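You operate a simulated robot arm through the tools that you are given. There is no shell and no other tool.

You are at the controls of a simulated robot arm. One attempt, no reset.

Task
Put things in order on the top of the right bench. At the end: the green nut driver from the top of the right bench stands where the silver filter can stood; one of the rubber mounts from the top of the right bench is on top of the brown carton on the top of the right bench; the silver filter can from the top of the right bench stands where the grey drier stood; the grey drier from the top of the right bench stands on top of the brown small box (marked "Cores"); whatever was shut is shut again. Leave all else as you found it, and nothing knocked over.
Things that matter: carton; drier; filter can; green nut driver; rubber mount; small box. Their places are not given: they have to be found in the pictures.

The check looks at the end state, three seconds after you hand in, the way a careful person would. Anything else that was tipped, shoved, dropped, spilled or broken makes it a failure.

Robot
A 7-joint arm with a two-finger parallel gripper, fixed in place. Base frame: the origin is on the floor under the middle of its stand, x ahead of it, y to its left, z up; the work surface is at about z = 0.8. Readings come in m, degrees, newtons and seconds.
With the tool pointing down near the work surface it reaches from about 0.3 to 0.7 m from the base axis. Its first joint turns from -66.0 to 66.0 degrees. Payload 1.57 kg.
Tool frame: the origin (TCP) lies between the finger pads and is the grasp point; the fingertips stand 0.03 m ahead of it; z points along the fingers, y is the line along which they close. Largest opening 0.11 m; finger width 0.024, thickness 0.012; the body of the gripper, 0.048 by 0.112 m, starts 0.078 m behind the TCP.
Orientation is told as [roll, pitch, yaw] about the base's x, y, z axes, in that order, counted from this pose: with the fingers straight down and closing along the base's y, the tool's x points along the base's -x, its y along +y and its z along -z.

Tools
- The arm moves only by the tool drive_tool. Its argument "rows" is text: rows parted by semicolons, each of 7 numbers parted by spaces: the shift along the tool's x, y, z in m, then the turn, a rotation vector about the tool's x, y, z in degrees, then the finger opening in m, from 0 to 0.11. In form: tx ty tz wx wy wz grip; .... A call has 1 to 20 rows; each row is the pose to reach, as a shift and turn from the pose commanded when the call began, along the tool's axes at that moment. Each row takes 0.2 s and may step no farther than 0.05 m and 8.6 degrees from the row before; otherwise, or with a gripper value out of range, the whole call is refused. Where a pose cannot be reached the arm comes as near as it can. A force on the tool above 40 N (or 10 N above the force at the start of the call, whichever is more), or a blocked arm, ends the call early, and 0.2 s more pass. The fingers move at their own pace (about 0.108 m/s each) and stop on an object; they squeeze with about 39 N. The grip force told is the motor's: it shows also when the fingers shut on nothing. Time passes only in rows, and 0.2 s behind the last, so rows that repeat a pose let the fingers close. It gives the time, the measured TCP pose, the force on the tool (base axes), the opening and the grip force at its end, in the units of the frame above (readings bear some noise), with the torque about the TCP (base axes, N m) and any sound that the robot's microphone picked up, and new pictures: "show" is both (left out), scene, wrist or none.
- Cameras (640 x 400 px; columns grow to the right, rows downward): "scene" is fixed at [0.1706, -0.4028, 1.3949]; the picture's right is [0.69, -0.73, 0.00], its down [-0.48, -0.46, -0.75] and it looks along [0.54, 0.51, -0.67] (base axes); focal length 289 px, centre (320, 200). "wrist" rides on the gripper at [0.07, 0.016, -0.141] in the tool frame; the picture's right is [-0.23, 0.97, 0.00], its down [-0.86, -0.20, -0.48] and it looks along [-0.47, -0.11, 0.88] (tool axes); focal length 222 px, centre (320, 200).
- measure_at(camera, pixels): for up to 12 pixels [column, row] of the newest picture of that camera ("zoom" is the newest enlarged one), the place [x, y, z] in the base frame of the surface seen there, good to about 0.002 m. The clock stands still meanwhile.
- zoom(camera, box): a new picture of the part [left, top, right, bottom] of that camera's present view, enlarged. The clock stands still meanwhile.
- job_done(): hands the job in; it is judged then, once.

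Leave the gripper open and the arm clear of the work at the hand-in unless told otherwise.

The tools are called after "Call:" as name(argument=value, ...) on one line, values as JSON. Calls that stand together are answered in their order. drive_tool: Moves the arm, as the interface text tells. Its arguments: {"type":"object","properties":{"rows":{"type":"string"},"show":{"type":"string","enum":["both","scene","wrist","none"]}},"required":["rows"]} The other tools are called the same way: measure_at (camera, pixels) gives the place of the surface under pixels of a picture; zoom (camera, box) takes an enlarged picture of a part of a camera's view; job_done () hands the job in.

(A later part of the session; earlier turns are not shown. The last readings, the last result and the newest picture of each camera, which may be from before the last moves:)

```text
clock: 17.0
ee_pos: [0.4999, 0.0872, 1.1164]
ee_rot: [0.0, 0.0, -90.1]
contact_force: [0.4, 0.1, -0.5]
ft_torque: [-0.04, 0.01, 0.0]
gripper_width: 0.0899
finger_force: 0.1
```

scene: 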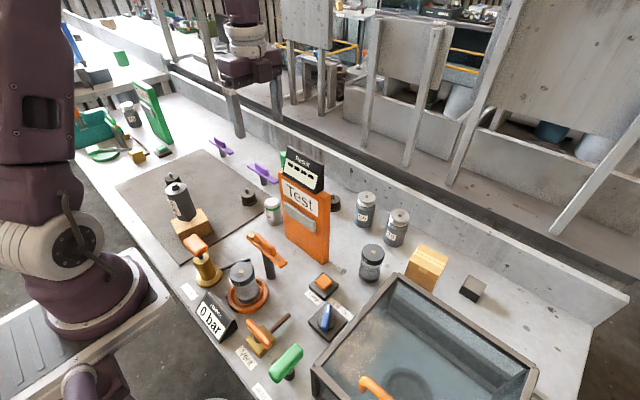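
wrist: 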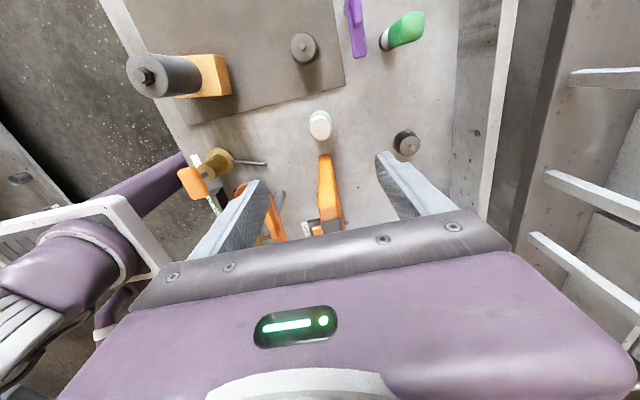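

The can is at wrist (320,125). I'll check the drier on the box and re-measure the can from here.

Call:
zoom(camera="scene", box=[155, 165, 225, 240])

Call:
zoom(camera="wrist", box=[290, 95, 350, 155])

Call:
measure_at(camera="zoom", pixels=[[320, 240], [270, 240], [370, 240], [320, 190], [320, 290], [350, 210], [290, 270], [320, 120], [400, 150], [200, 220]])

Call:
measure_at(camera="wrist", pixels=[[326, 156], [322, 170], [325, 190], [338, 190], [330, 160], [405, 142], [303, 46], [415, 25], [390, 45], [358, 20]])

```text
5.33 times, centred on (190, 202) of scene
```

zoom: 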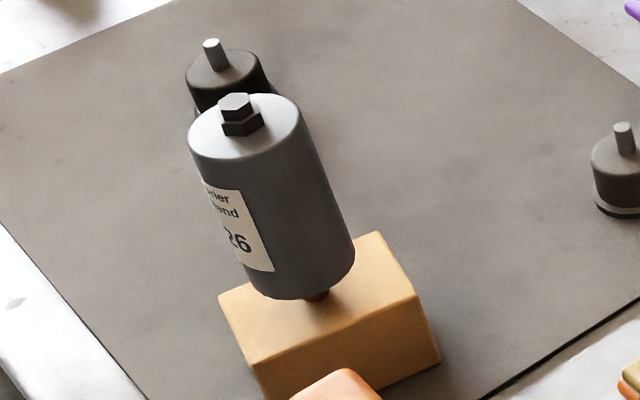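

```text
6.67 times, centred on (320, 125) of wrist
```

zoom: 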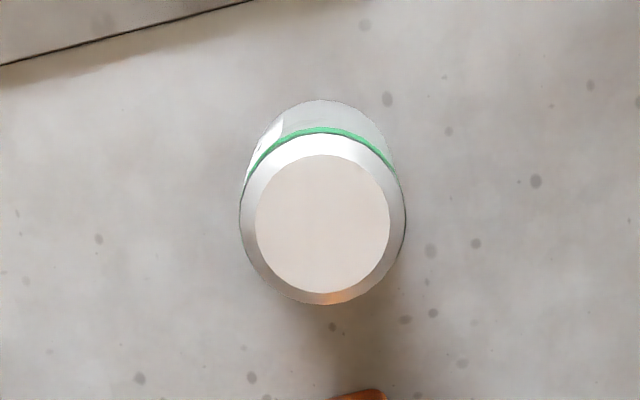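

```text
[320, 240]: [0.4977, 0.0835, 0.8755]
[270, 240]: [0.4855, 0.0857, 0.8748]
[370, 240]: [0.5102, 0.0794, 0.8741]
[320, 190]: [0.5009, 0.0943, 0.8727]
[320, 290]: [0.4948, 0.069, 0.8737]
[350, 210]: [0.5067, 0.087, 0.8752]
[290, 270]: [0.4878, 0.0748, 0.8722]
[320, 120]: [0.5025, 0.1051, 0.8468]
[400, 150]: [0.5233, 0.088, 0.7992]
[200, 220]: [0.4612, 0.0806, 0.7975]
```

```text
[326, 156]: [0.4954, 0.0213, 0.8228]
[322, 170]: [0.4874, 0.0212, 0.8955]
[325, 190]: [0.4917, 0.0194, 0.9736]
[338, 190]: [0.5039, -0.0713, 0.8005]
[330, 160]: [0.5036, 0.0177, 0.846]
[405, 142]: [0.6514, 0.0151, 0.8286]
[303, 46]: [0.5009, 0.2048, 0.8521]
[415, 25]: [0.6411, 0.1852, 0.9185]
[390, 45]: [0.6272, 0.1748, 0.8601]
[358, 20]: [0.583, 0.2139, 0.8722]
```

The can's centre is (0.499, 0.086), matching my commanded position, and the slab's end at y=0.021 leaves room. The drier stands well. I'll descend to z≈0.845 around the can.

Call:
drive_tool(rows="0 0 0.045 0 0 0 0.09; 0 0 0.09 0 0 0 0.09; 0 0 0.135 0 0 0 0.09; 0 0 0.18 0 0 0 0.085; 0 0 0.215 0 0 0 0.085; 0 0 0.245 0 0 0 0.08; 0 0 0.272 0 0 0 0.08; 0 0 0.272 0 0 0 0.08", show="both")

Call:
zoom(camera="scene", box=[230, 150, 330, 240])

```text
clock: 18.8
ee_pos: [0.4989, 0.0852, 0.8436]
ee_rot: [0.0, 0.0, -90.0]
contact_force: [0.0, 0.9, -0.6]
ft_torque: [0.01, -0.01, 0.02]
gripper_width: 0.0804
finger_force: 0.1
```

scene: 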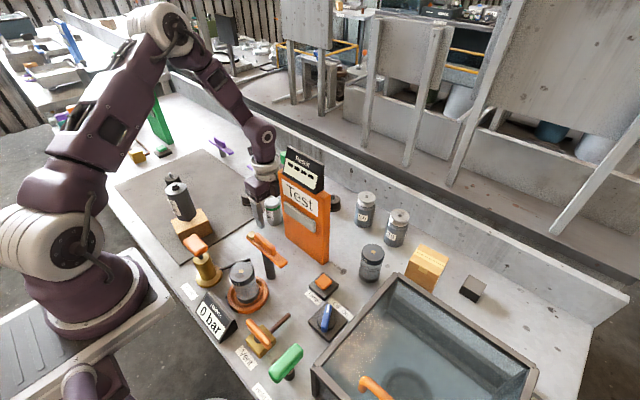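
wrist: 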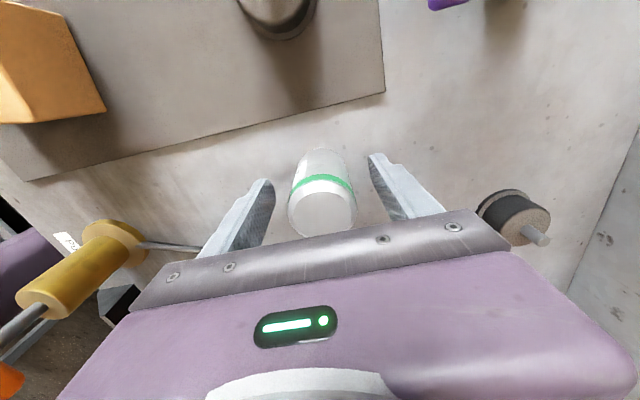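

```text
4.44 times, centred on (280, 195) of scene
```

zoom: 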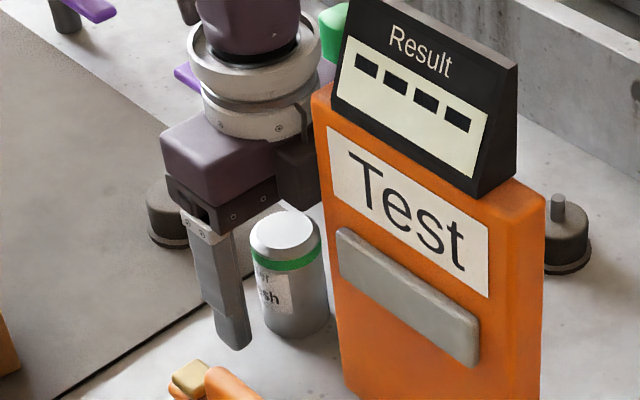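

The can is between the fingers and everything is clear of the slab. I'll close on it.

Call:
drive_tool(rows="0 0 0 0 0 0 0.05; 0 0 0 0 0 0 0.02; 0 0 0 0 0 0 0.02; 0 0 0 0 0 0 0.02", show="none")

```text
clock: 19.8
ee_pos: [0.5, 0.0844, 0.844]
ee_rot: [0.0, 0.0, -90.0]
contact_force: [0.5, 0.8, -0.7]
ft_torque: [0.02, -0.03, 0.02]
gripper_width: 0.0407
finger_force: 39.0
```

I'm gripping at 40.7 mm. Next I'll lift 15 cm and carry the can over to where the drier stood, (0.438, 0.326). In the present tool axes x is base +y and y is base +x.

Call:
drive_tool(rows="0 0 -0.01 0 0 0 0.02; 0 0 -0.04 0 0 0 0.02; 0 0 -0.08 0 0 0 0.02; 0 0 -0.12 0 0 0 0.02; 0 0 -0.15 0 0 0 0.02; 0.04 -0.01 -0.15 0 0 0 0.02; 0.08 -0.02 -0.15 0 0 0 0.02; 0.12 -0.03 -0.15 0 0 0 0.02; 0.16 -0.041 -0.15 0 0 0 0.02; 0.20 -0.051 -0.15 0 0 0 0.02; 0.2399 -0.0611 -0.15 0 0 0 0.02; 0.2399 -0.0611 -0.15 0 0 0 0.02", show="both")

Call:
zoom(camera="scene", box=[130, 100, 260, 240])

```text
clock: 22.4
ee_pos: [0.4371, 0.3246, 0.9949]
ee_rot: [0.0, 0.0, -90.0]
contact_force: [-0.3, -0.3, -1.5]
ft_torque: [0.02, -0.01, 0.01]
gripper_width: 0.0408
finger_force: 39.0
```

scene: 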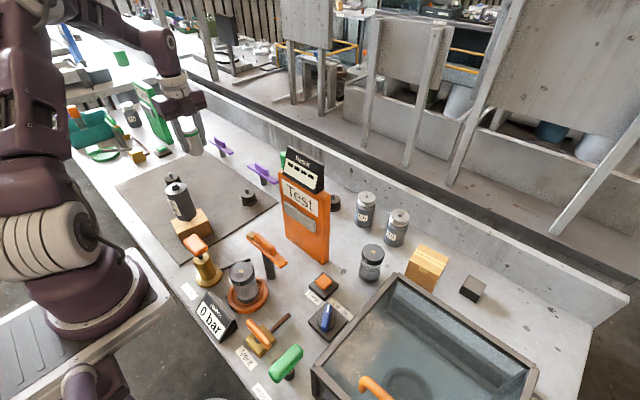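
wrist: 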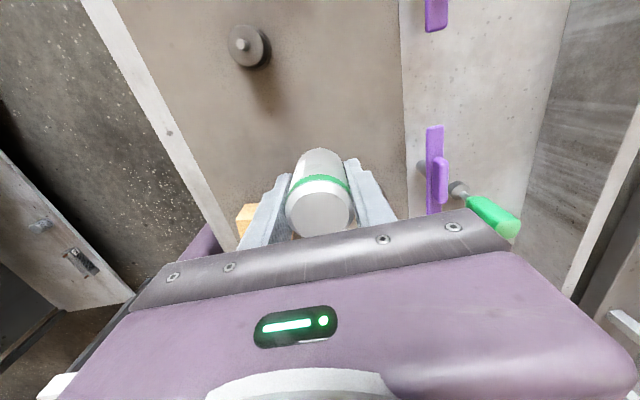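

```text
2.86 times, centred on (195, 170) of scene
```

zoom: 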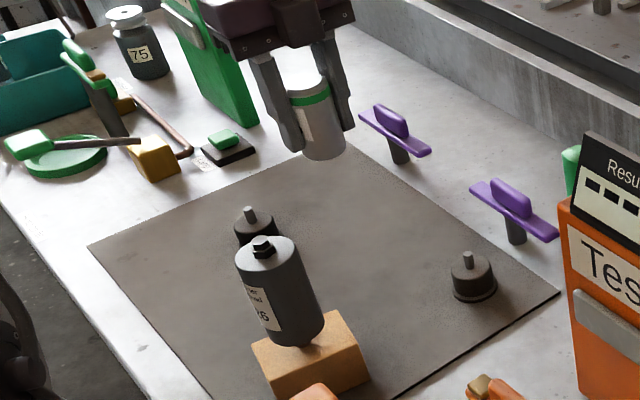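

The can hangs straight above the drier's old place. I'll lower it to about 8 mm above the mat.

Call:
drive_tool(rows="0 0 0.04 0 0 0 0.02; 0 0 0.08 0 0 0 0.02; 0 0 0.115 0 0 0 0.02; 0 0 0.137 0 0 0 0.02; 0 0 0.137 0 0 0 0.02", show="both")

Call:
zoom(camera="scene", box=[150, 130, 250, 230])

```text
clock: 23.6
ee_pos: [0.4398, 0.3288, 0.8575]
ee_rot: [0.0, 0.0, -90.0]
contact_force: [0.7, 0.3, -0.3]
ft_torque: [0.0, -0.02, 0.01]
gripper_width: 0.0407
finger_force: 39.2
```

scene: 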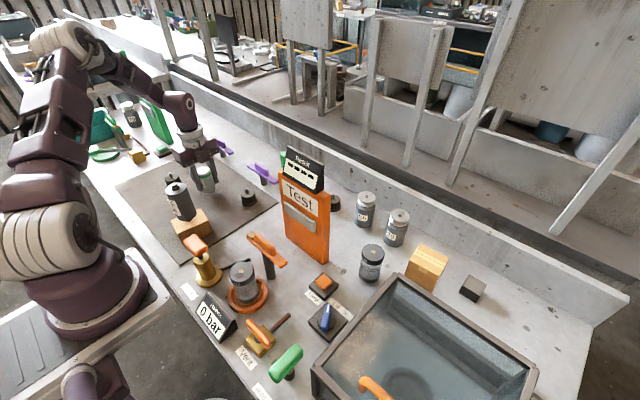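
wrist: 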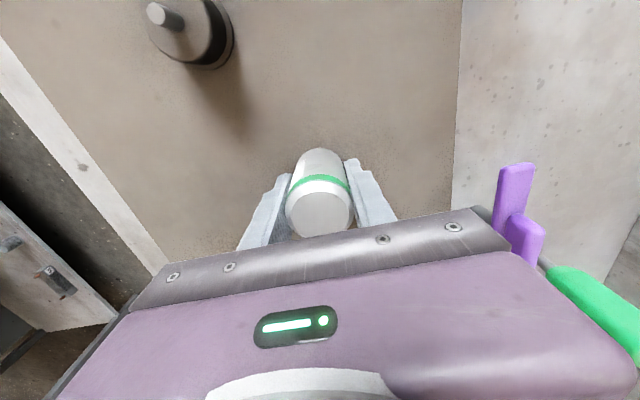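

```text
4.00 times, centred on (200, 180) of scene
```

zoom: 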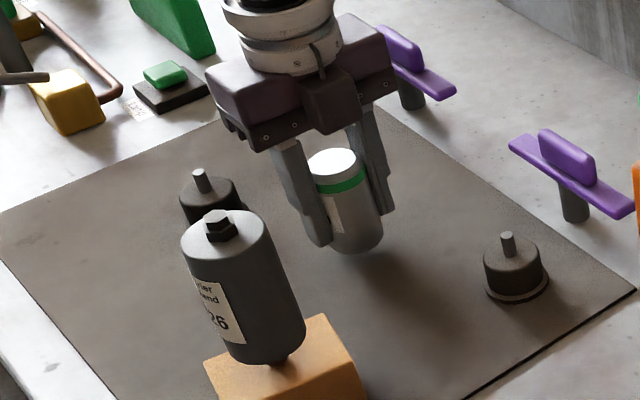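

Now I'll lower it in small steps to find contact.

Call:
drive_tool(rows="0 0 0.002 0 0 0 0.02; 0 0 0.004 0 0 0 0.02; 0 0 0.006 0 0 0 0.02; 0 0 0.006 0 0 0 0.02", show="none")

Call:
drive_tool(rows="0 0 0.001 0 0 0 0.02; 0 0 0.001 0 0 0 0.02", show="none")

```text
clock: 24.6
ee_pos: [0.4393, 0.3272, 0.8511]
ee_rot: [0.0, 0.0, -89.9]
contact_force: [0.1, 0.2, -1.3]
ft_torque: [-0.03, -0.03, 0.0]
gripper_width: 0.0408
finger_force: 39.0
```

```text
clock: 25.2
ee_pos: [0.4405, 0.3261, 0.8507]
ee_rot: [0.1, 0.1, -90.1]
contact_force: [-0.1, -0.1, -1.9]
ft_torque: [-0.02, 0.02, -0.04]
gripper_width: 0.0404
finger_force: 39.0
```

No contact yet (about -1.5 N, the can's weight). I'll continue by half-millimetres.

Call:
drive_tool(rows="0 0 0.0006 0 0 0 0.02; 0 0 0.0006 0 0 0 0.02", show="none")

Call:
drive_tool(rows="0 0 0.0006 0 0 0 0.02; 0 0 0.0006 0 0 0 0.02", show="none")

```text
clock: 25.8
ee_pos: [0.4392, 0.3258, 0.8492]
ee_rot: [0.1, -0.1, -89.9]
contact_force: [0.3, 0.0, -1.2]
ft_torque: [-0.02, -0.04, -0.02]
gripper_width: 0.0409
finger_force: 39.4
```

```text
clock: 26.4
ee_pos: [0.4392, 0.3267, 0.8479]
ee_rot: [0.0, 0.0, -90.0]
contact_force: [-0.2, -0.3, -1.6]
ft_torque: [0.03, 0.0, 0.0]
gripper_width: 0.0409
finger_force: 38.6
```

Call:
drive_tool(rows="0 0 0.0005 0 0 0 0.02; 0 0 0.0005 0 0 0 0.02", show="none")

Call:
drive_tool(rows="0 0 0.0005 0 0 0 0.02; 0 0 0.0005 0 0 0 0.02", show="none")

```text
clock: 27.0
ee_pos: [0.4384, 0.3271, 0.8476]
ee_rot: [0.0, 0.0, -90.0]
contact_force: [0.3, -0.3, -1.1]
ft_torque: [0.03, 0.01, -0.01]
gripper_width: 0.0408
finger_force: 39.2
```

```text
clock: 27.6
ee_pos: [0.4376, 0.3266, 0.8486]
ee_rot: [0.1, 0.0, -90.0]
contact_force: [0.8, -0.4, -2.3]
ft_torque: [0.0, 0.0, 0.01]
gripper_width: 0.0407
finger_force: 39.0
```

Call:
drive_tool(rows="0 0 0.0005 0 0 0 0.02; 0 0 0.0005 0 0 0 0.02", show="none")

Call:
drive_tool(rows="0 0 0.0005 0 0 0 0.02; 0 0 0.0005 0 0 0 0.02", show="scene")

Call:
zoom(camera="scene", box=[180, 155, 230, 205])

```text
clock: 28.2
ee_pos: [0.4373, 0.3276, 0.8471]
ee_rot: [0.0, 0.0, -89.9]
contact_force: [0.1, 0.6, -2.3]
ft_torque: [0.0, 0.0, -0.02]
gripper_width: 0.0407
finger_force: 38.8
```

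```text
clock: 28.8
ee_pos: [0.438, 0.3257, 0.8471]
ee_rot: [0.0, 0.0, -90.0]
contact_force: [-3.8, 0.5, 6.7]
ft_torque: [-0.1, 0.08, -0.06]
gripper_width: 0.041
finger_force: 38.5
```

scene: 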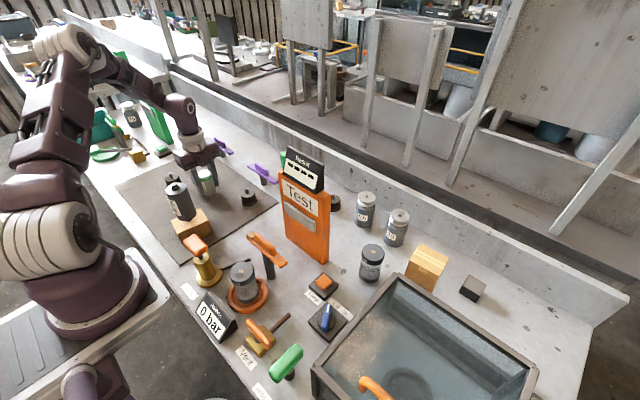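

```text
8.00 times, centred on (205, 180) of scene
```

zoom: 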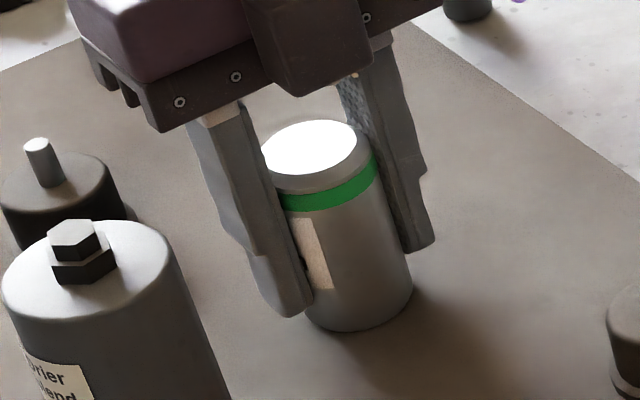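

Contact is light, about 8 N, and the can is upright. I'll open in stages and then rise straight up.

Call:
drive_tool(rows="0 0 0 0 0 0 0.042; 0 0 0 0 0 0 0.045; 0 0 0 0 0 0 0.05; 0 0 0 0 0 0 0.06; 0 0 0 0 0 0 0.075; 0 0 0 0 0 0 0.08; 0 0 0 0 0 0 0.08", show="wrist")

Call:
drive_tool(rows="0 0 -0.02 0 0 0 0.08; 0 0 -0.06 0 0 0 0.08; 0 0 -0.105 0 0 0 0.08; 0 0 -0.15 0 0 0 0.08; 0 0 -0.195 0 0 0 0.08; 0 0 -0.23 0 0 0 0.08; 0 0 -0.23 0 0 0 0.08", show="both")

Call:
zoom(camera="scene", box=[150, 140, 240, 240])

```text
clock: 30.4
ee_pos: [0.438, 0.3264, 0.8473]
ee_rot: [-0.1, 0.0, -90.0]
contact_force: [0.1, -0.5, 1.3]
ft_torque: [0.03, 0.04, -0.01]
gripper_width: 0.08
finger_force: 0.0
```

wrist: 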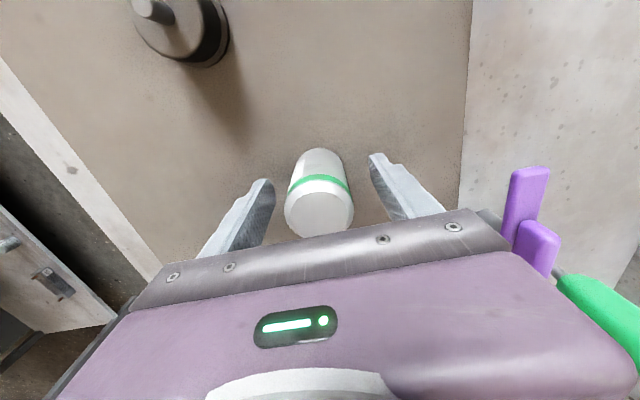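

```text
clock: 32.0
ee_pos: [0.4388, 0.3243, 1.0785]
ee_rot: [0.0, 0.0, -90.0]
contact_force: [0.1, -0.8, 0.0]
ft_torque: [-0.01, -0.01, 0.0]
gripper_width: 0.0798
finger_force: 0.1
```

scene: 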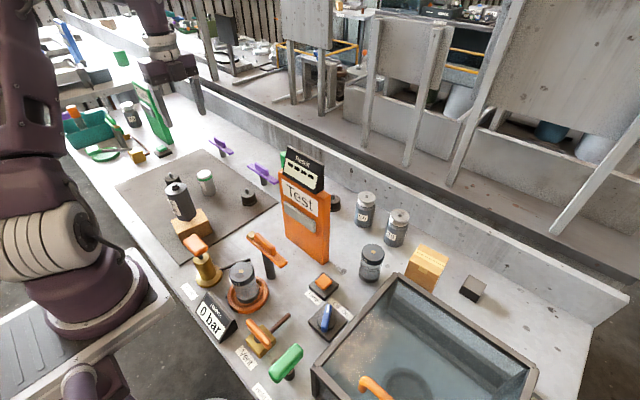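
wrist: 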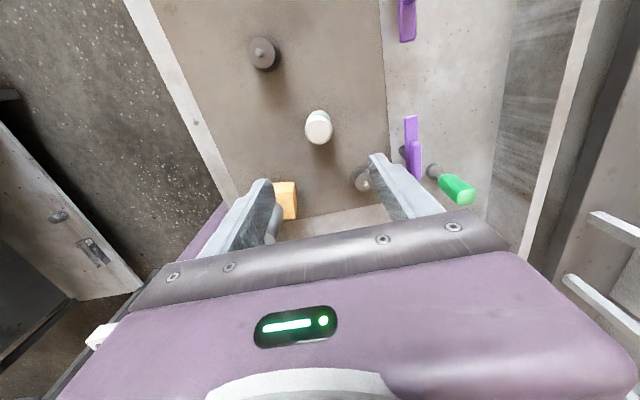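

```text
4.00 times, centred on (195, 190) of scene
```

zoom: 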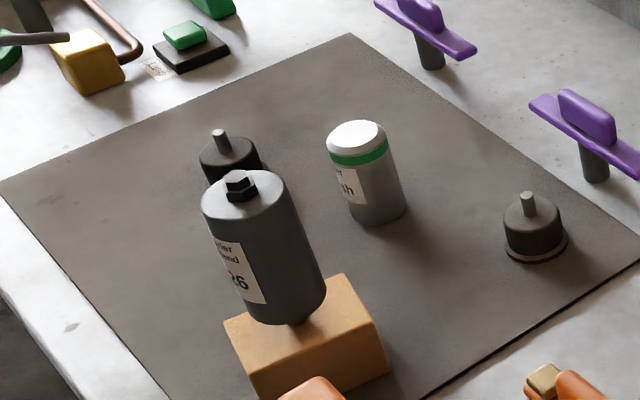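

The can stands upright where the drier stood. Next is the nut driver. I'll travel to above it, about (0.633, 0.181, 1.06), turning the tool back to 0° yaw so the fingers close along y, clear of the purple lever.

Call:
drive_tool(rows="-0.01217 0.01622 0 0 0 -7.5 0.08; -0.02433 0.03243 0 0 0 -15 0.08; -0.0365 0.04865 0 0 0 -22.5 0.08; -0.04867 0.06487 0 0 0 -30 0.08; -0.06083 0.08108 0 0 0 -37.5 0.08; -0.073 0.0973 0 0 0 -45 0.08; -0.08517 0.11352 0 0 0 -52.5 0.08; -0.09733 0.12973 0 0 0 -60 0.08; -0.1095 0.14595 0 0 0 -67.5 0.08; -0.12167 0.16217 0 0 0 -75 0.08; -0.13383 0.17838 0.01 0 0 -82.5 0.08; -0.1449 0.1946 0.0178 0 0 -90 0.08; -0.1449 0.1946 0.0178 0 0 -90 0.08", show="both")

Call:
zoom(camera="wrist", box=[270, 90, 380, 200])

```text
clock: 34.8
ee_pos: [0.6312, 0.1815, 1.0588]
ee_rot: [0.0, 0.0, 0.1]
contact_force: [0.5, -0.3, 0.2]
ft_torque: [-0.01, -0.02, 0.02]
gripper_width: 0.0801
finger_force: 0.0
```

scene: 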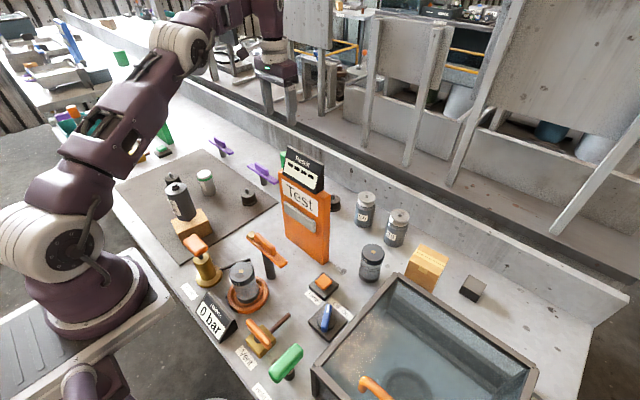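
wrist: 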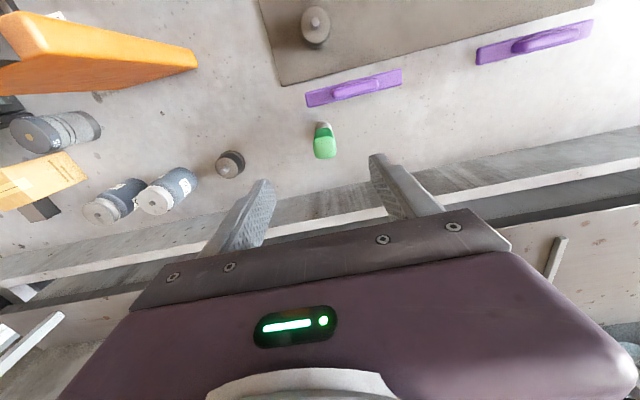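

```text
3.64 times, centred on (325, 145) of wrist
```

zoom: 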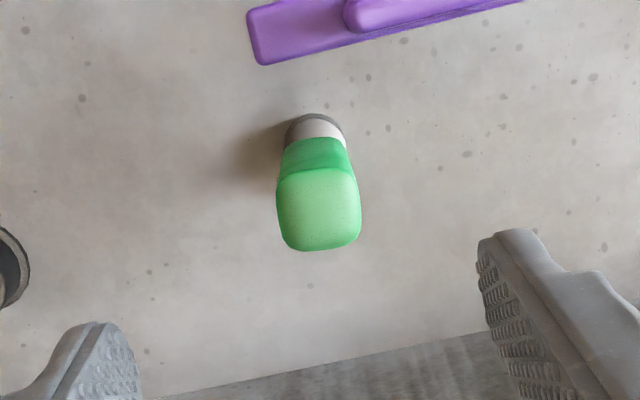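

The driver's green top is at wrist (325,148), and I'll measure its edges and the socket below.

Call:
measure_at(camera="zoom", pixels=[[320, 210], [290, 210], [350, 210], [320, 180], [320, 240], [300, 150], [340, 150], [320, 122], [295, 130], [340, 132], [318, 115]])

Call:
zoom(camera="wrist", box=[300, 110, 350, 165])

Call:
measure_at(camera="wrist", pixels=[[305, 105], [312, 100], [380, 85], [401, 80], [350, 92], [330, 97], [308, 95], [316, 30]])

```text
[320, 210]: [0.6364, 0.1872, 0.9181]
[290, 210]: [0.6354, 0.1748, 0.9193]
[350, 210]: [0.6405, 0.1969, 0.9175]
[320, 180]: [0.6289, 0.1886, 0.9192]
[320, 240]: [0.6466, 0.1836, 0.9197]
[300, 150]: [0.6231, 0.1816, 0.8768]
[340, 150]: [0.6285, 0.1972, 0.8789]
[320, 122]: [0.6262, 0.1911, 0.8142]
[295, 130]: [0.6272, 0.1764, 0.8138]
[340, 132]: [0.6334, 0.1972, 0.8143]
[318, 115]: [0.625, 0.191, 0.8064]
```

```text
7.27 times, centred on (325, 138) of wrist
```

zoom: 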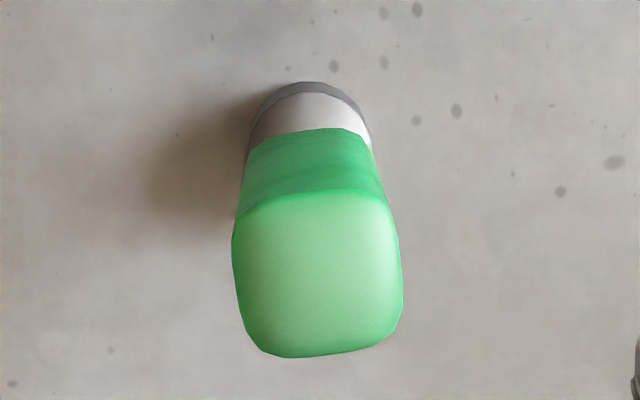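

```text
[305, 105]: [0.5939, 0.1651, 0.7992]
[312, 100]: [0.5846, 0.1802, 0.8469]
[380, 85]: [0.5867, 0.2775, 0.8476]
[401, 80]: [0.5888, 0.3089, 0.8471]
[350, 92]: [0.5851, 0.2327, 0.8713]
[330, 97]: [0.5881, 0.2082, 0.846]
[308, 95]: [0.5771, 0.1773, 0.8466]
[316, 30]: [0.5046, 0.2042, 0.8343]
```

The driver's axis is at about (0.637, 0.186), its handle about 32 mm wide along y with its top at z 0.919. The lever bar ends at x≈0.592, well clear. I'll descend to z≈0.885.

Call:
drive_tool(rows="-0.004 0.005 0.03 0 0 0 0.08; -0.004 0.005 0.07 0 0 0 0.08; -0.004 0.005 0.11 0 0 0 0.075; -0.004 0.005 0.145 0 0 0 0.07; -0.004 0.005 0.175 0 0 0 0.07; -0.004 0.005 0.175 0 0 0 0.07", show="both")

Call:
zoom(camera="wrist", box=[220, 80, 440, 240])

```text
clock: 36.2
ee_pos: [0.6365, 0.1843, 0.8858]
ee_rot: [-0.1, 0.0, -0.1]
contact_force: [-0.6, 0.9, 0.6]
ft_torque: [0.0, 0.0, -0.01]
gripper_width: 0.07
finger_force: 0.1
```

scene: 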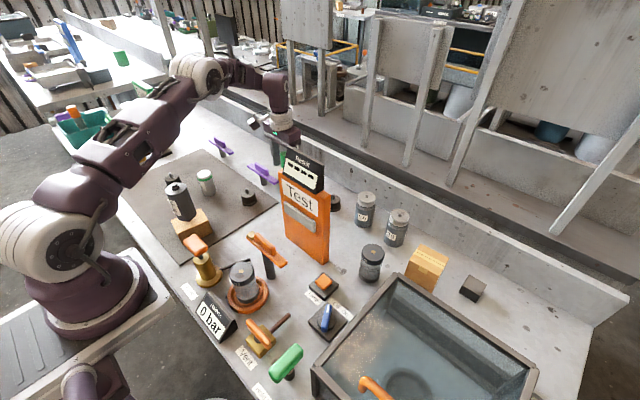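
wrist: 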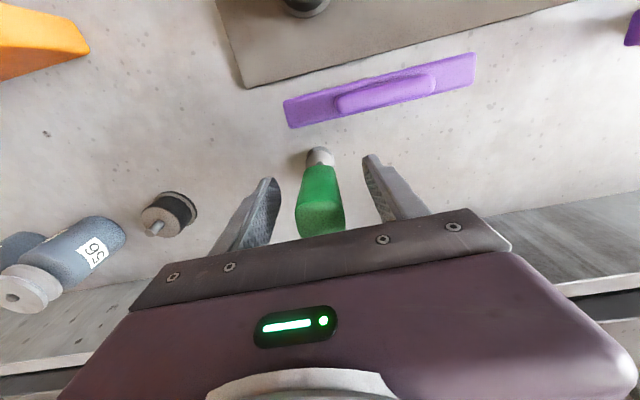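

```text
2.50 times, centred on (330, 160) of wrist
```

zoom: 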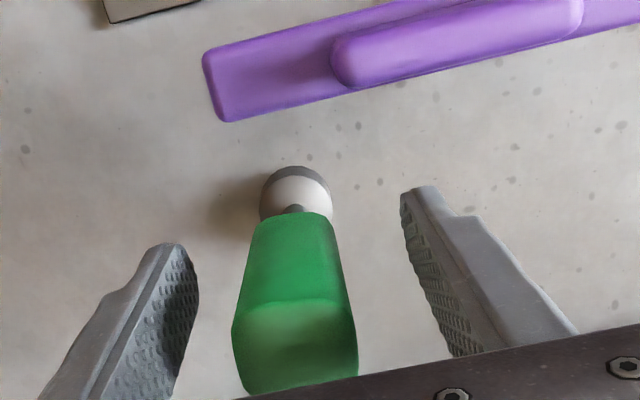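

The handle is between the fingers. I'll close on it gently.

Call:
drive_tool(rows="0 0 0 0 0 0 0.05; 0 0 0 0 0 0 0.04; 0 0 0 0 0 0 0.03; 0 0 0 0 0 0 0.01; 0 0 0 0 0 0 0.01", show="wrist")

Call:
zoom(camera="wrist", box=[220, 80, 440, 240])

```text
clock: 37.4
ee_pos: [0.6368, 0.1857, 0.886]
ee_rot: [0.1, 0.1, 0.1]
contact_force: [0.0, 0.4, -0.3]
ft_torque: [-0.03, 0.0, 0.0]
gripper_width: 0.0294
finger_force: 38.8
```

wrist: 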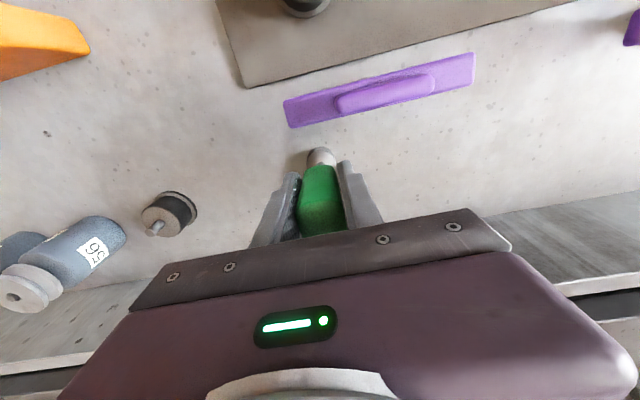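

```text
2.50 times, centred on (330, 160) of wrist
```

zoom: 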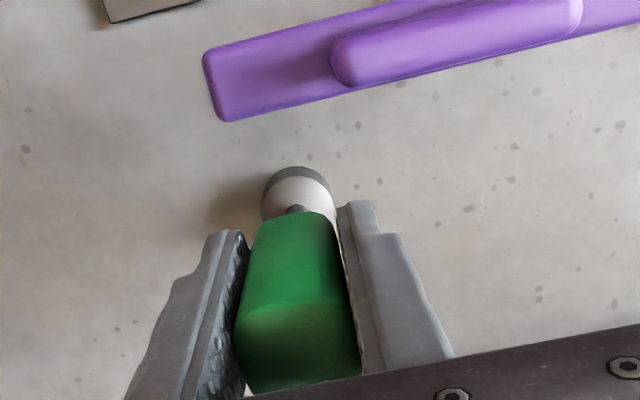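

I have the handle, at 29.4 mm. I'll lift 15 cm, then carry it to where the can stood, (0.499, 0.086), turning the tool 90° on the way.

Call:
drive_tool(rows="0 0 -0.01 0 0 0 0.01; 0 0 -0.035 0 0 0 0.01; 0 0 -0.075 0 0 0 0.01; 0 0 -0.115 0 0 0 0.01; 0 0 -0.15 0 0 0 0.01; 0 0 -0.15 0 0 0 0.01", show="both")

Call:
zoom(camera="scene", box=[220, 80, 340, 200])

```text
clock: 38.8
ee_pos: [0.6394, 0.1873, 1.0366]
ee_rot: [0.0, -0.1, 0.0]
contact_force: [-0.3, 0.8, -1.5]
ft_torque: [-0.01, -0.04, -0.04]
gripper_width: 0.0294
finger_force: 39.3
```

scene: 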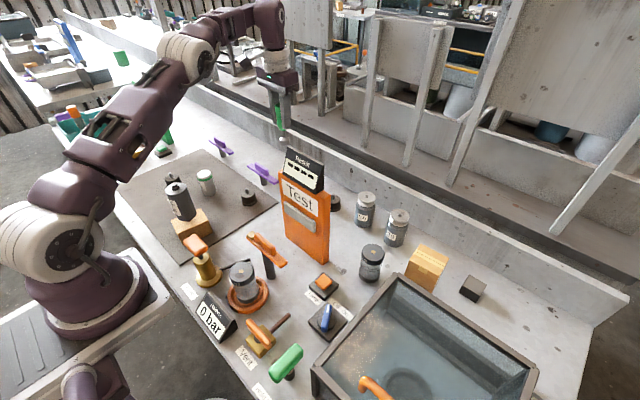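
wrist: 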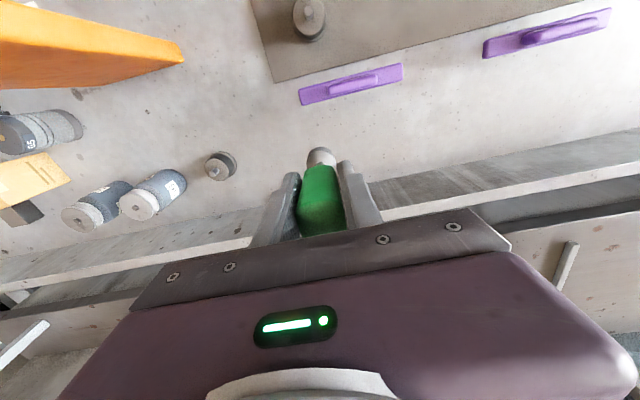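

```text
3.33 times, centred on (280, 140) of scene
```

zoom: 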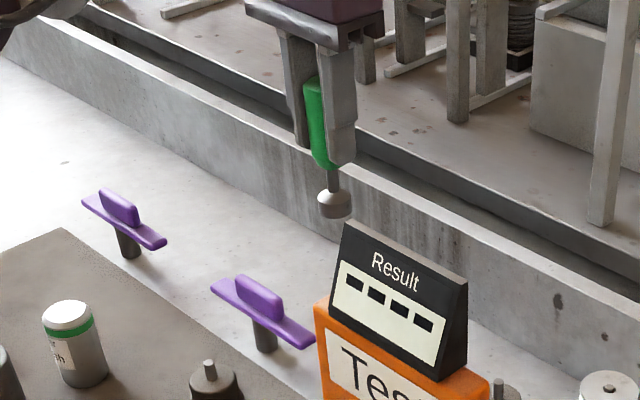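

The driver hangs straight. Carrying it over now with the turn.

Call:
drive_tool(rows="0.01148 -0.00833 0 0 0 7.5 0.01; 0.02297 -0.01667 0 0 0 15 0.01; 0.03445 -0.025 0 0 0 22.5 0.01; 0.04593 -0.03333 0 0 0 30 0.01; 0.05742 -0.04167 0 0 0 37.5 0.01; 0.0689 -0.05 0 0 0 45 0.01; 0.08038 -0.05833 0 0 0 52.5 0.01; 0.09187 -0.06667 0 0 0 60 0.01; 0.10335 -0.075 0 0 0 67.5 0.01; 0.11483 -0.08333 0 0 0 75 0.01; 0.12632 -0.09167 0 0 0 82.5 0.01; 0.1378 -0.1 0 0 0 90 0.01; 0.1378 -0.1 0 0 0 90 0.01", show="both")

Call:
zoom(camera="scene", box=[200, 100, 340, 240])

```text
clock: 41.6
ee_pos: [0.499, 0.0868, 1.0333]
ee_rot: [0.0, 0.0, -90.1]
contact_force: [0.2, -0.5, -0.8]
ft_torque: [-0.01, 0.02, 0.02]
gripper_width: 0.0293
finger_force: 39.1
```

scene: 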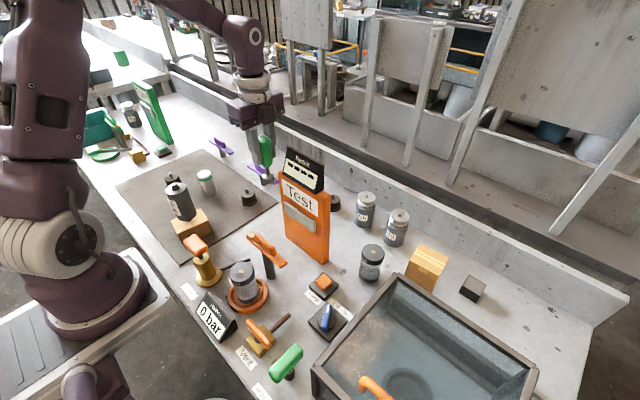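
wrist: 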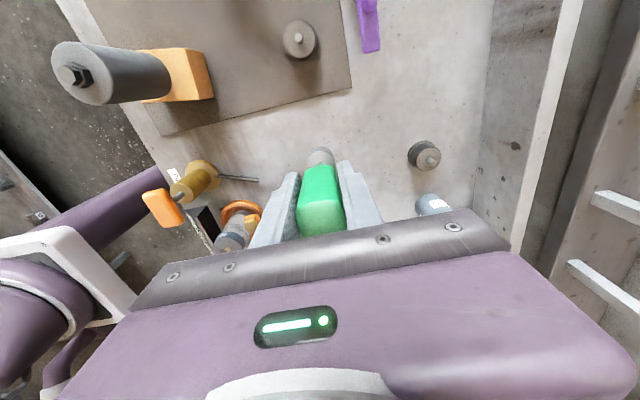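

```text
2.86 times, centred on (270, 170) of scene
```

zoom: 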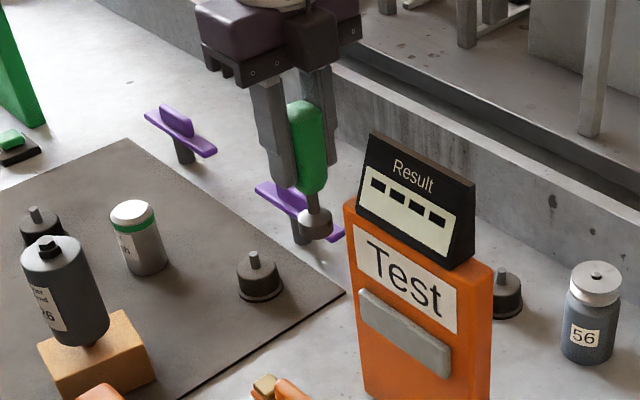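

It hangs straight above the can's old spot. I'll lower it to about 8 mm above the bench.

Call:
drive_tool(rows="0 0 0.04 0 0 0 0.01; 0 0 0.08 0 0 0 0.01; 0 0 0.115 0 0 0 0.01; 0 0 0.142 0 0 0 0.01; 0 0 0.142 0 0 0 0.01", show="both")

Call:
zoom(camera="scene", box=[230, 160, 310, 240])

```text
clock: 42.8
ee_pos: [0.4982, 0.0859, 0.8916]
ee_rot: [0.0, 0.0, -90.1]
contact_force: [1.3, 0.7, -1.1]
ft_torque: [0.01, 0.02, -0.01]
gripper_width: 0.0295
finger_force: 39.6
```

scene: 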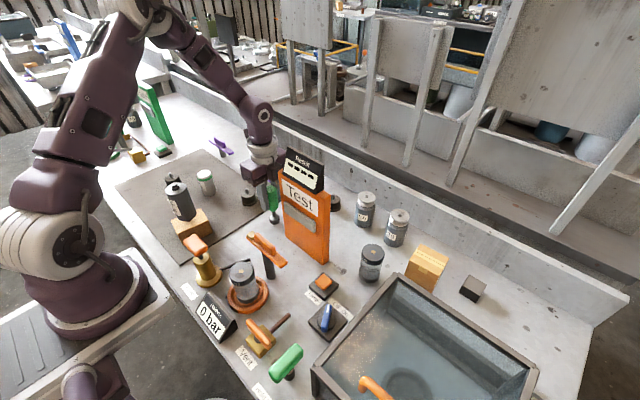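
wrist: 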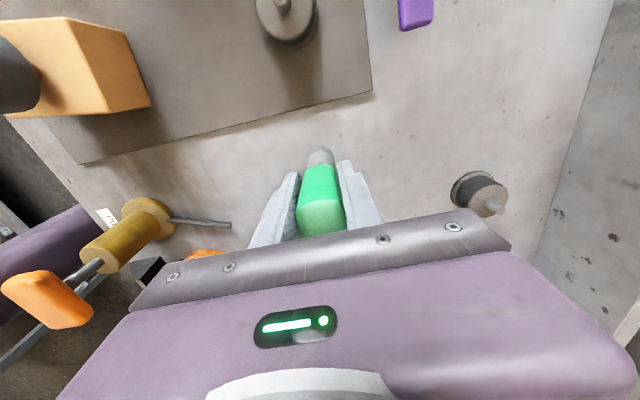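

```text
5.00 times, centred on (270, 200) of scene
```

zoom: 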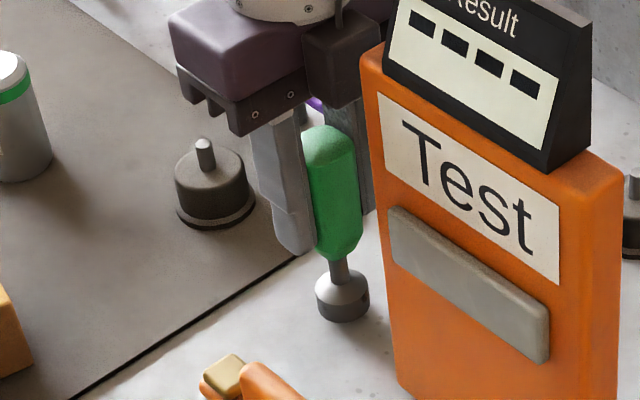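

Now fine lowering. First 6 mm, then half-millimetres.

Call:
drive_tool(rows="0 0 0.002 0 0 0 0.01; 0 0 0.004 0 0 0 0.01; 0 0 0.006 0 0 0 0.01; 0 0 0.006 0 0 0 0.01", show="none")

Call:
drive_tool(rows="0 0 0.0007 0 0 0 0.01; 0 0 0.0007 0 0 0 0.01", show="none")

```text
clock: 43.8
ee_pos: [0.4974, 0.0875, 0.8851]
ee_rot: [0.0, -0.1, -90.0]
contact_force: [0.2, 0.6, -0.9]
ft_torque: [-0.01, 0.0, -0.01]
gripper_width: 0.0294
finger_force: 39.3
```

```text
clock: 44.4
ee_pos: [0.4979, 0.087, 0.8857]
ee_rot: [0.2, 0.0, -89.9]
contact_force: [-2.7, -3.7, 18.8]
ft_torque: [-0.25, 0.29, 0.04]
gripper_width: 0.0294
finger_force: 38.7
```

Contact at 19 N. I'll ease back 0.4 mm.

Call:
drive_tool(rows="0 0 -0.0004 0 0 0 0.01; 0 0 -0.0004 0 0 0 0.01", show="none")

```text
clock: 45.0
ee_pos: [0.499, 0.0876, 0.886]
ee_rot: [0.0, -0.1, -90.0]
contact_force: [0.6, -2.2, 2.6]
ft_torque: [-0.1, -0.09, 0.01]
gripper_width: 0.0295
finger_force: 38.6
```

Now it's resting lightly, about 4 N. I'll open slowly so nothing kicks the driver.

Call:
drive_tool(rows="0 0 0 0 0 0 0.030; 0 0 0 0 0 0 0.032; 0 0 0 0 0 0 0.036; 0 0 0 0 0 0 0.042; 0 0 0 0 0 0 0.05; 0 0 0 0 0 0 0.06; 0 0 0 0 0 0 0.07; 0 0 0 0 0 0 0.07", show="both")

Call:
zoom(camera="scene", box=[230, 160, 310, 240])

Call:
zoom(camera="wrist", box=[220, 100, 440, 260])

```text
clock: 46.8
ee_pos: [0.4987, 0.0874, 0.8849]
ee_rot: [0.1, 0.0, -90.1]
contact_force: [0.3, 0.6, 1.1]
ft_torque: [0.01, 0.02, 0.0]
gripper_width: 0.0698
finger_force: 0.0
```

scene: 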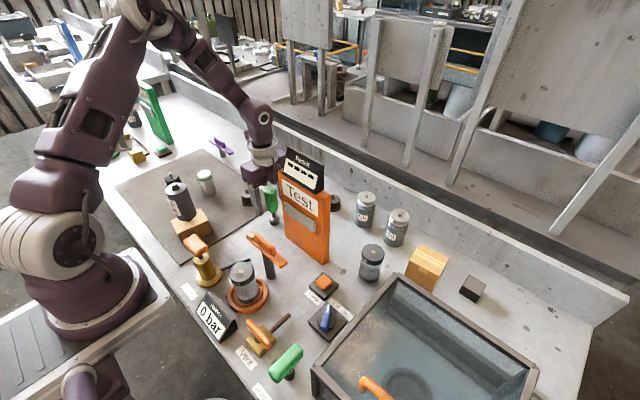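
wrist: 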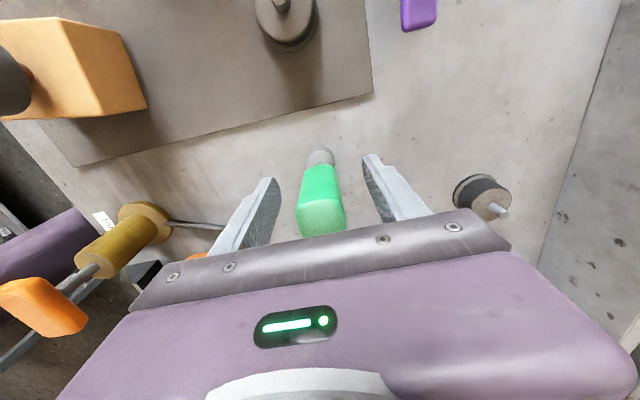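

```text
5.00 times, centred on (270, 200) of scene
```

zoom: 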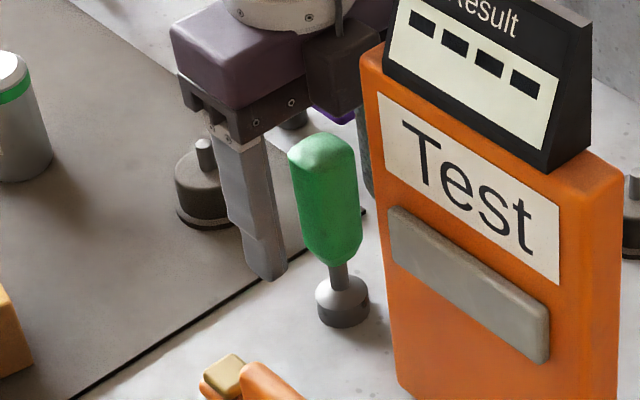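

```text
2.50 times, centred on (330, 180) of wrist
```

zoom: 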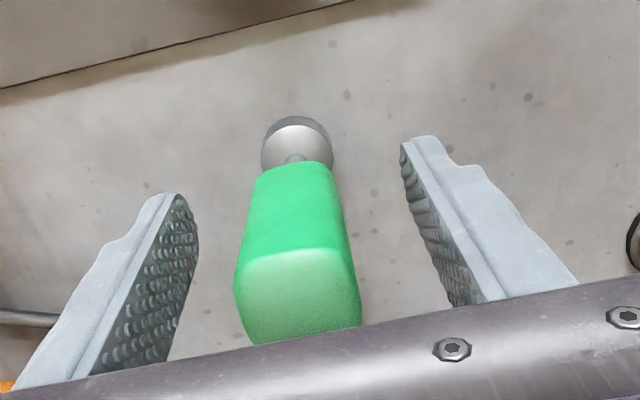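

The driver stands upright by itself. I'll rise straight up and then shift to above the rubber mount at about (0.50, 0.204) for a look.

Call:
drive_tool(rows="0 0 -0.02 0 0 0 0.07; 0 0 -0.06 0 0 0 0.07; 0 0 -0.10 0 0 0 0.07; 0 0 -0.14 0 0 0 0.07; 0 0 -0.18 0 0 0 0.07; 0.03 0 -0.19 0 0 0 0.07; 0.06 0 -0.19 0 0 0 0.07; 0.09 0 -0.19 0 0 0 0.07; 0.118 0 -0.19 0 0 0 0.07; 0.118 0 -0.19 0 0 0 0.07", show="both")

Call:
zoom(camera="scene", box=[220, 140, 320, 240])

Call:
zoom(camera="wrist", box=[280, 90, 370, 160])

```text
clock: 49.0
ee_pos: [0.4993, 0.2056, 1.0773]
ee_rot: [0.0, 0.0, -90.0]
contact_force: [0.0, -0.5, -0.3]
ft_torque: [-0.01, 0.04, -0.05]
gripper_width: 0.0702
finger_force: 0.1
```

scene: 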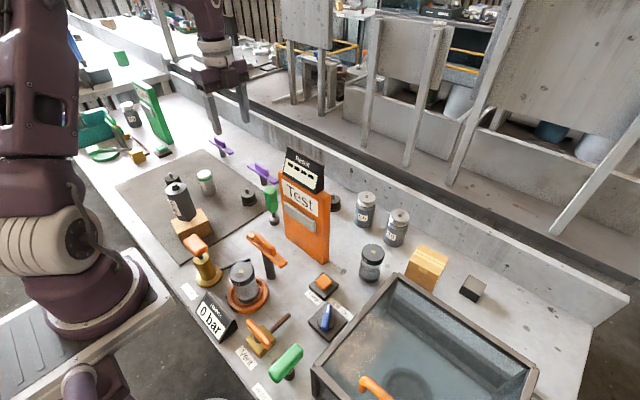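
wrist: 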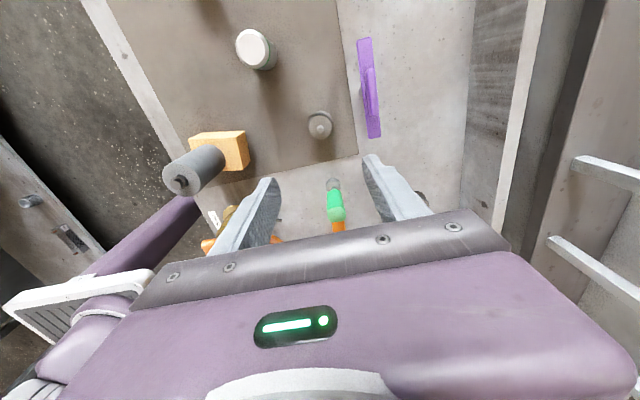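

```text
4.00 times, centred on (270, 190) of scene
```

zoom: 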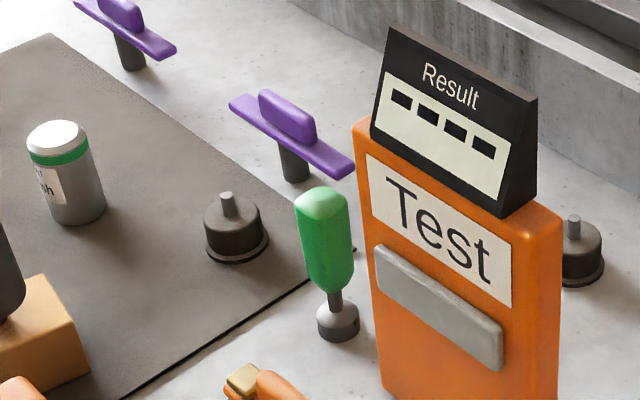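

```text
5.71 times, centred on (325, 125) of wrist
```

zoom: 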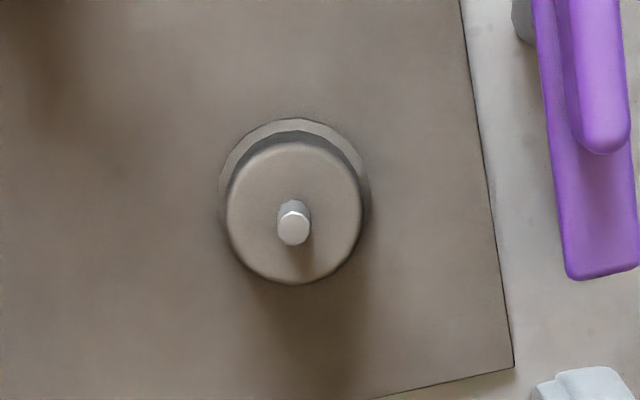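

The driver stands in the can's old spot. Now I'll measure the mount's top (zoom centre ≈(294,212)) and the carton's top corners.

Call:
measure_at(camera="zoom", pixels=[[294, 225], [250, 212], [340, 212], [294, 165], [294, 265], [294, 130], [228, 160], [362, 160], [270, 190], [320, 190], [180, 250], [420, 250]])

Call:
zoom(camera="scene", box=[400, 235, 460, 295])

Call:
measure_at(camera="zoom", pixels=[[220, 95], [420, 180], [360, 305], [150, 205], [290, 200], [250, 120], [350, 260], [180, 190], [400, 190], [340, 320], [130, 240], [100, 210]])

```text
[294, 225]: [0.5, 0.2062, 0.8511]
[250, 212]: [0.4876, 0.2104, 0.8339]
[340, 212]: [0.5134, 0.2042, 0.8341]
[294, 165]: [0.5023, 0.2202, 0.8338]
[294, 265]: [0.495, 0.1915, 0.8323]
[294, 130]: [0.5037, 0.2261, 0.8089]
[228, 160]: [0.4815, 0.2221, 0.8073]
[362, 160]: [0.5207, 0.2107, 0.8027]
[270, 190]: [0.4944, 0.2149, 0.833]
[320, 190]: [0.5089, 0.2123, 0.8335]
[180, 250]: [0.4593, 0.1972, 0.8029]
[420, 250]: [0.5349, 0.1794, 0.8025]
```

```text
6.67 times, centred on (430, 265) of scene
```

zoom: 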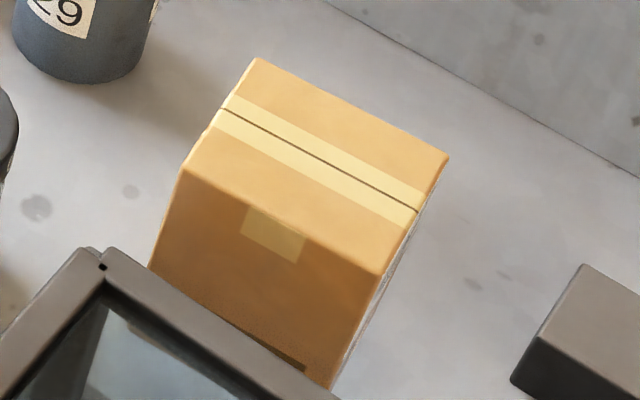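

```text
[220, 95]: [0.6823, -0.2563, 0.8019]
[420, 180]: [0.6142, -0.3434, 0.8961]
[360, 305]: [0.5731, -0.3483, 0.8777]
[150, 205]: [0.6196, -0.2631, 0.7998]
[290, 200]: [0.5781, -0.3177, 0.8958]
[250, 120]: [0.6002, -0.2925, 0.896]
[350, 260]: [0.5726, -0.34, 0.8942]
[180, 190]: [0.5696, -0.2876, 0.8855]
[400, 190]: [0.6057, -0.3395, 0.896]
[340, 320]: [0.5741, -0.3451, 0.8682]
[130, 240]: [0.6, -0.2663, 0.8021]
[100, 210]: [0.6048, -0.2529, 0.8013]
```

The mount's axis is (0.4998, 0.207), body about 40 mm across, top at z 0.834. From the corners, the carton's top centre is about (0.597, -0.317) at z 0.8955. I'll descend onto the mount to z≈0.8415, keeping the tips just above its flange.

Call:
drive_tool(rows="0.0028 0.0006 0.04 0 0 0 0.07; 0.0028 0.0006 0.085 0 0 0 0.07; 0.0028 0.0006 0.13 0 0 0 0.07; 0.0028 0.0006 0.17 0 0 0 0.07; 0.0028 0.0006 0.205 0 0 0 0.07; 0.0028 0.0006 0.225 0 0 0 0.07; 0.0028 0.0006 0.235 0 0 0 0.07; 0.0028 0.0006 0.235 0 0 0 0.07", show="both")

Call:
zoom(camera="scene", box=[205, 145, 285, 225])

```text
clock: 50.8
ee_pos: [0.5006, 0.2066, 0.8403]
ee_rot: [0.0, 0.0, -90.1]
contact_force: [-0.2, 0.0, 0.6]
ft_torque: [0.0, 0.0, -0.03]
gripper_width: 0.0703
finger_force: 0.1
```

scene: 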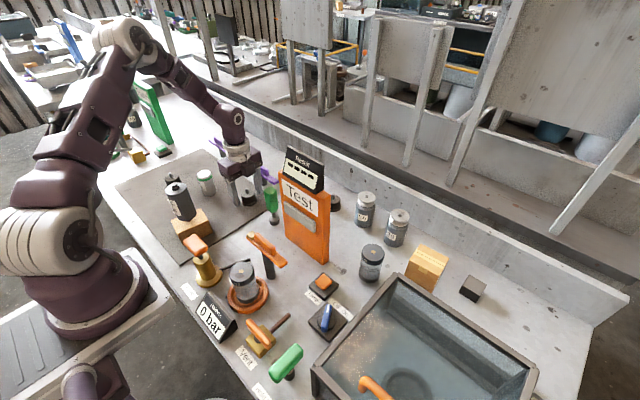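
wrist: 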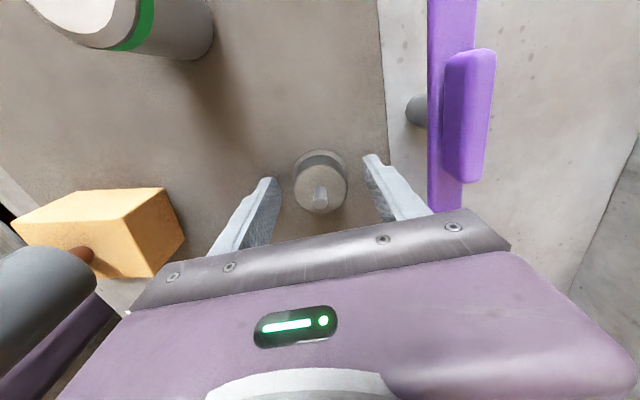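

```text
5.00 times, centred on (245, 185) of scene
```

zoom: 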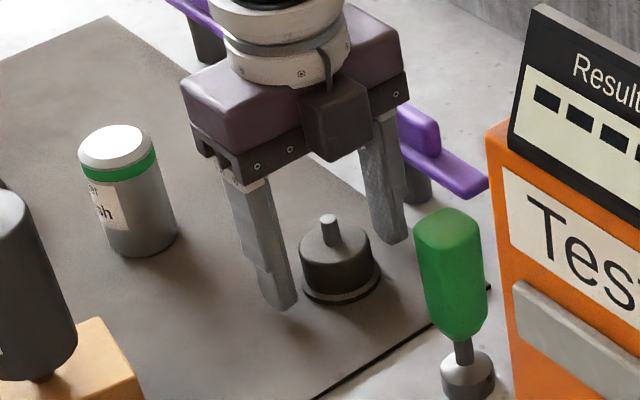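

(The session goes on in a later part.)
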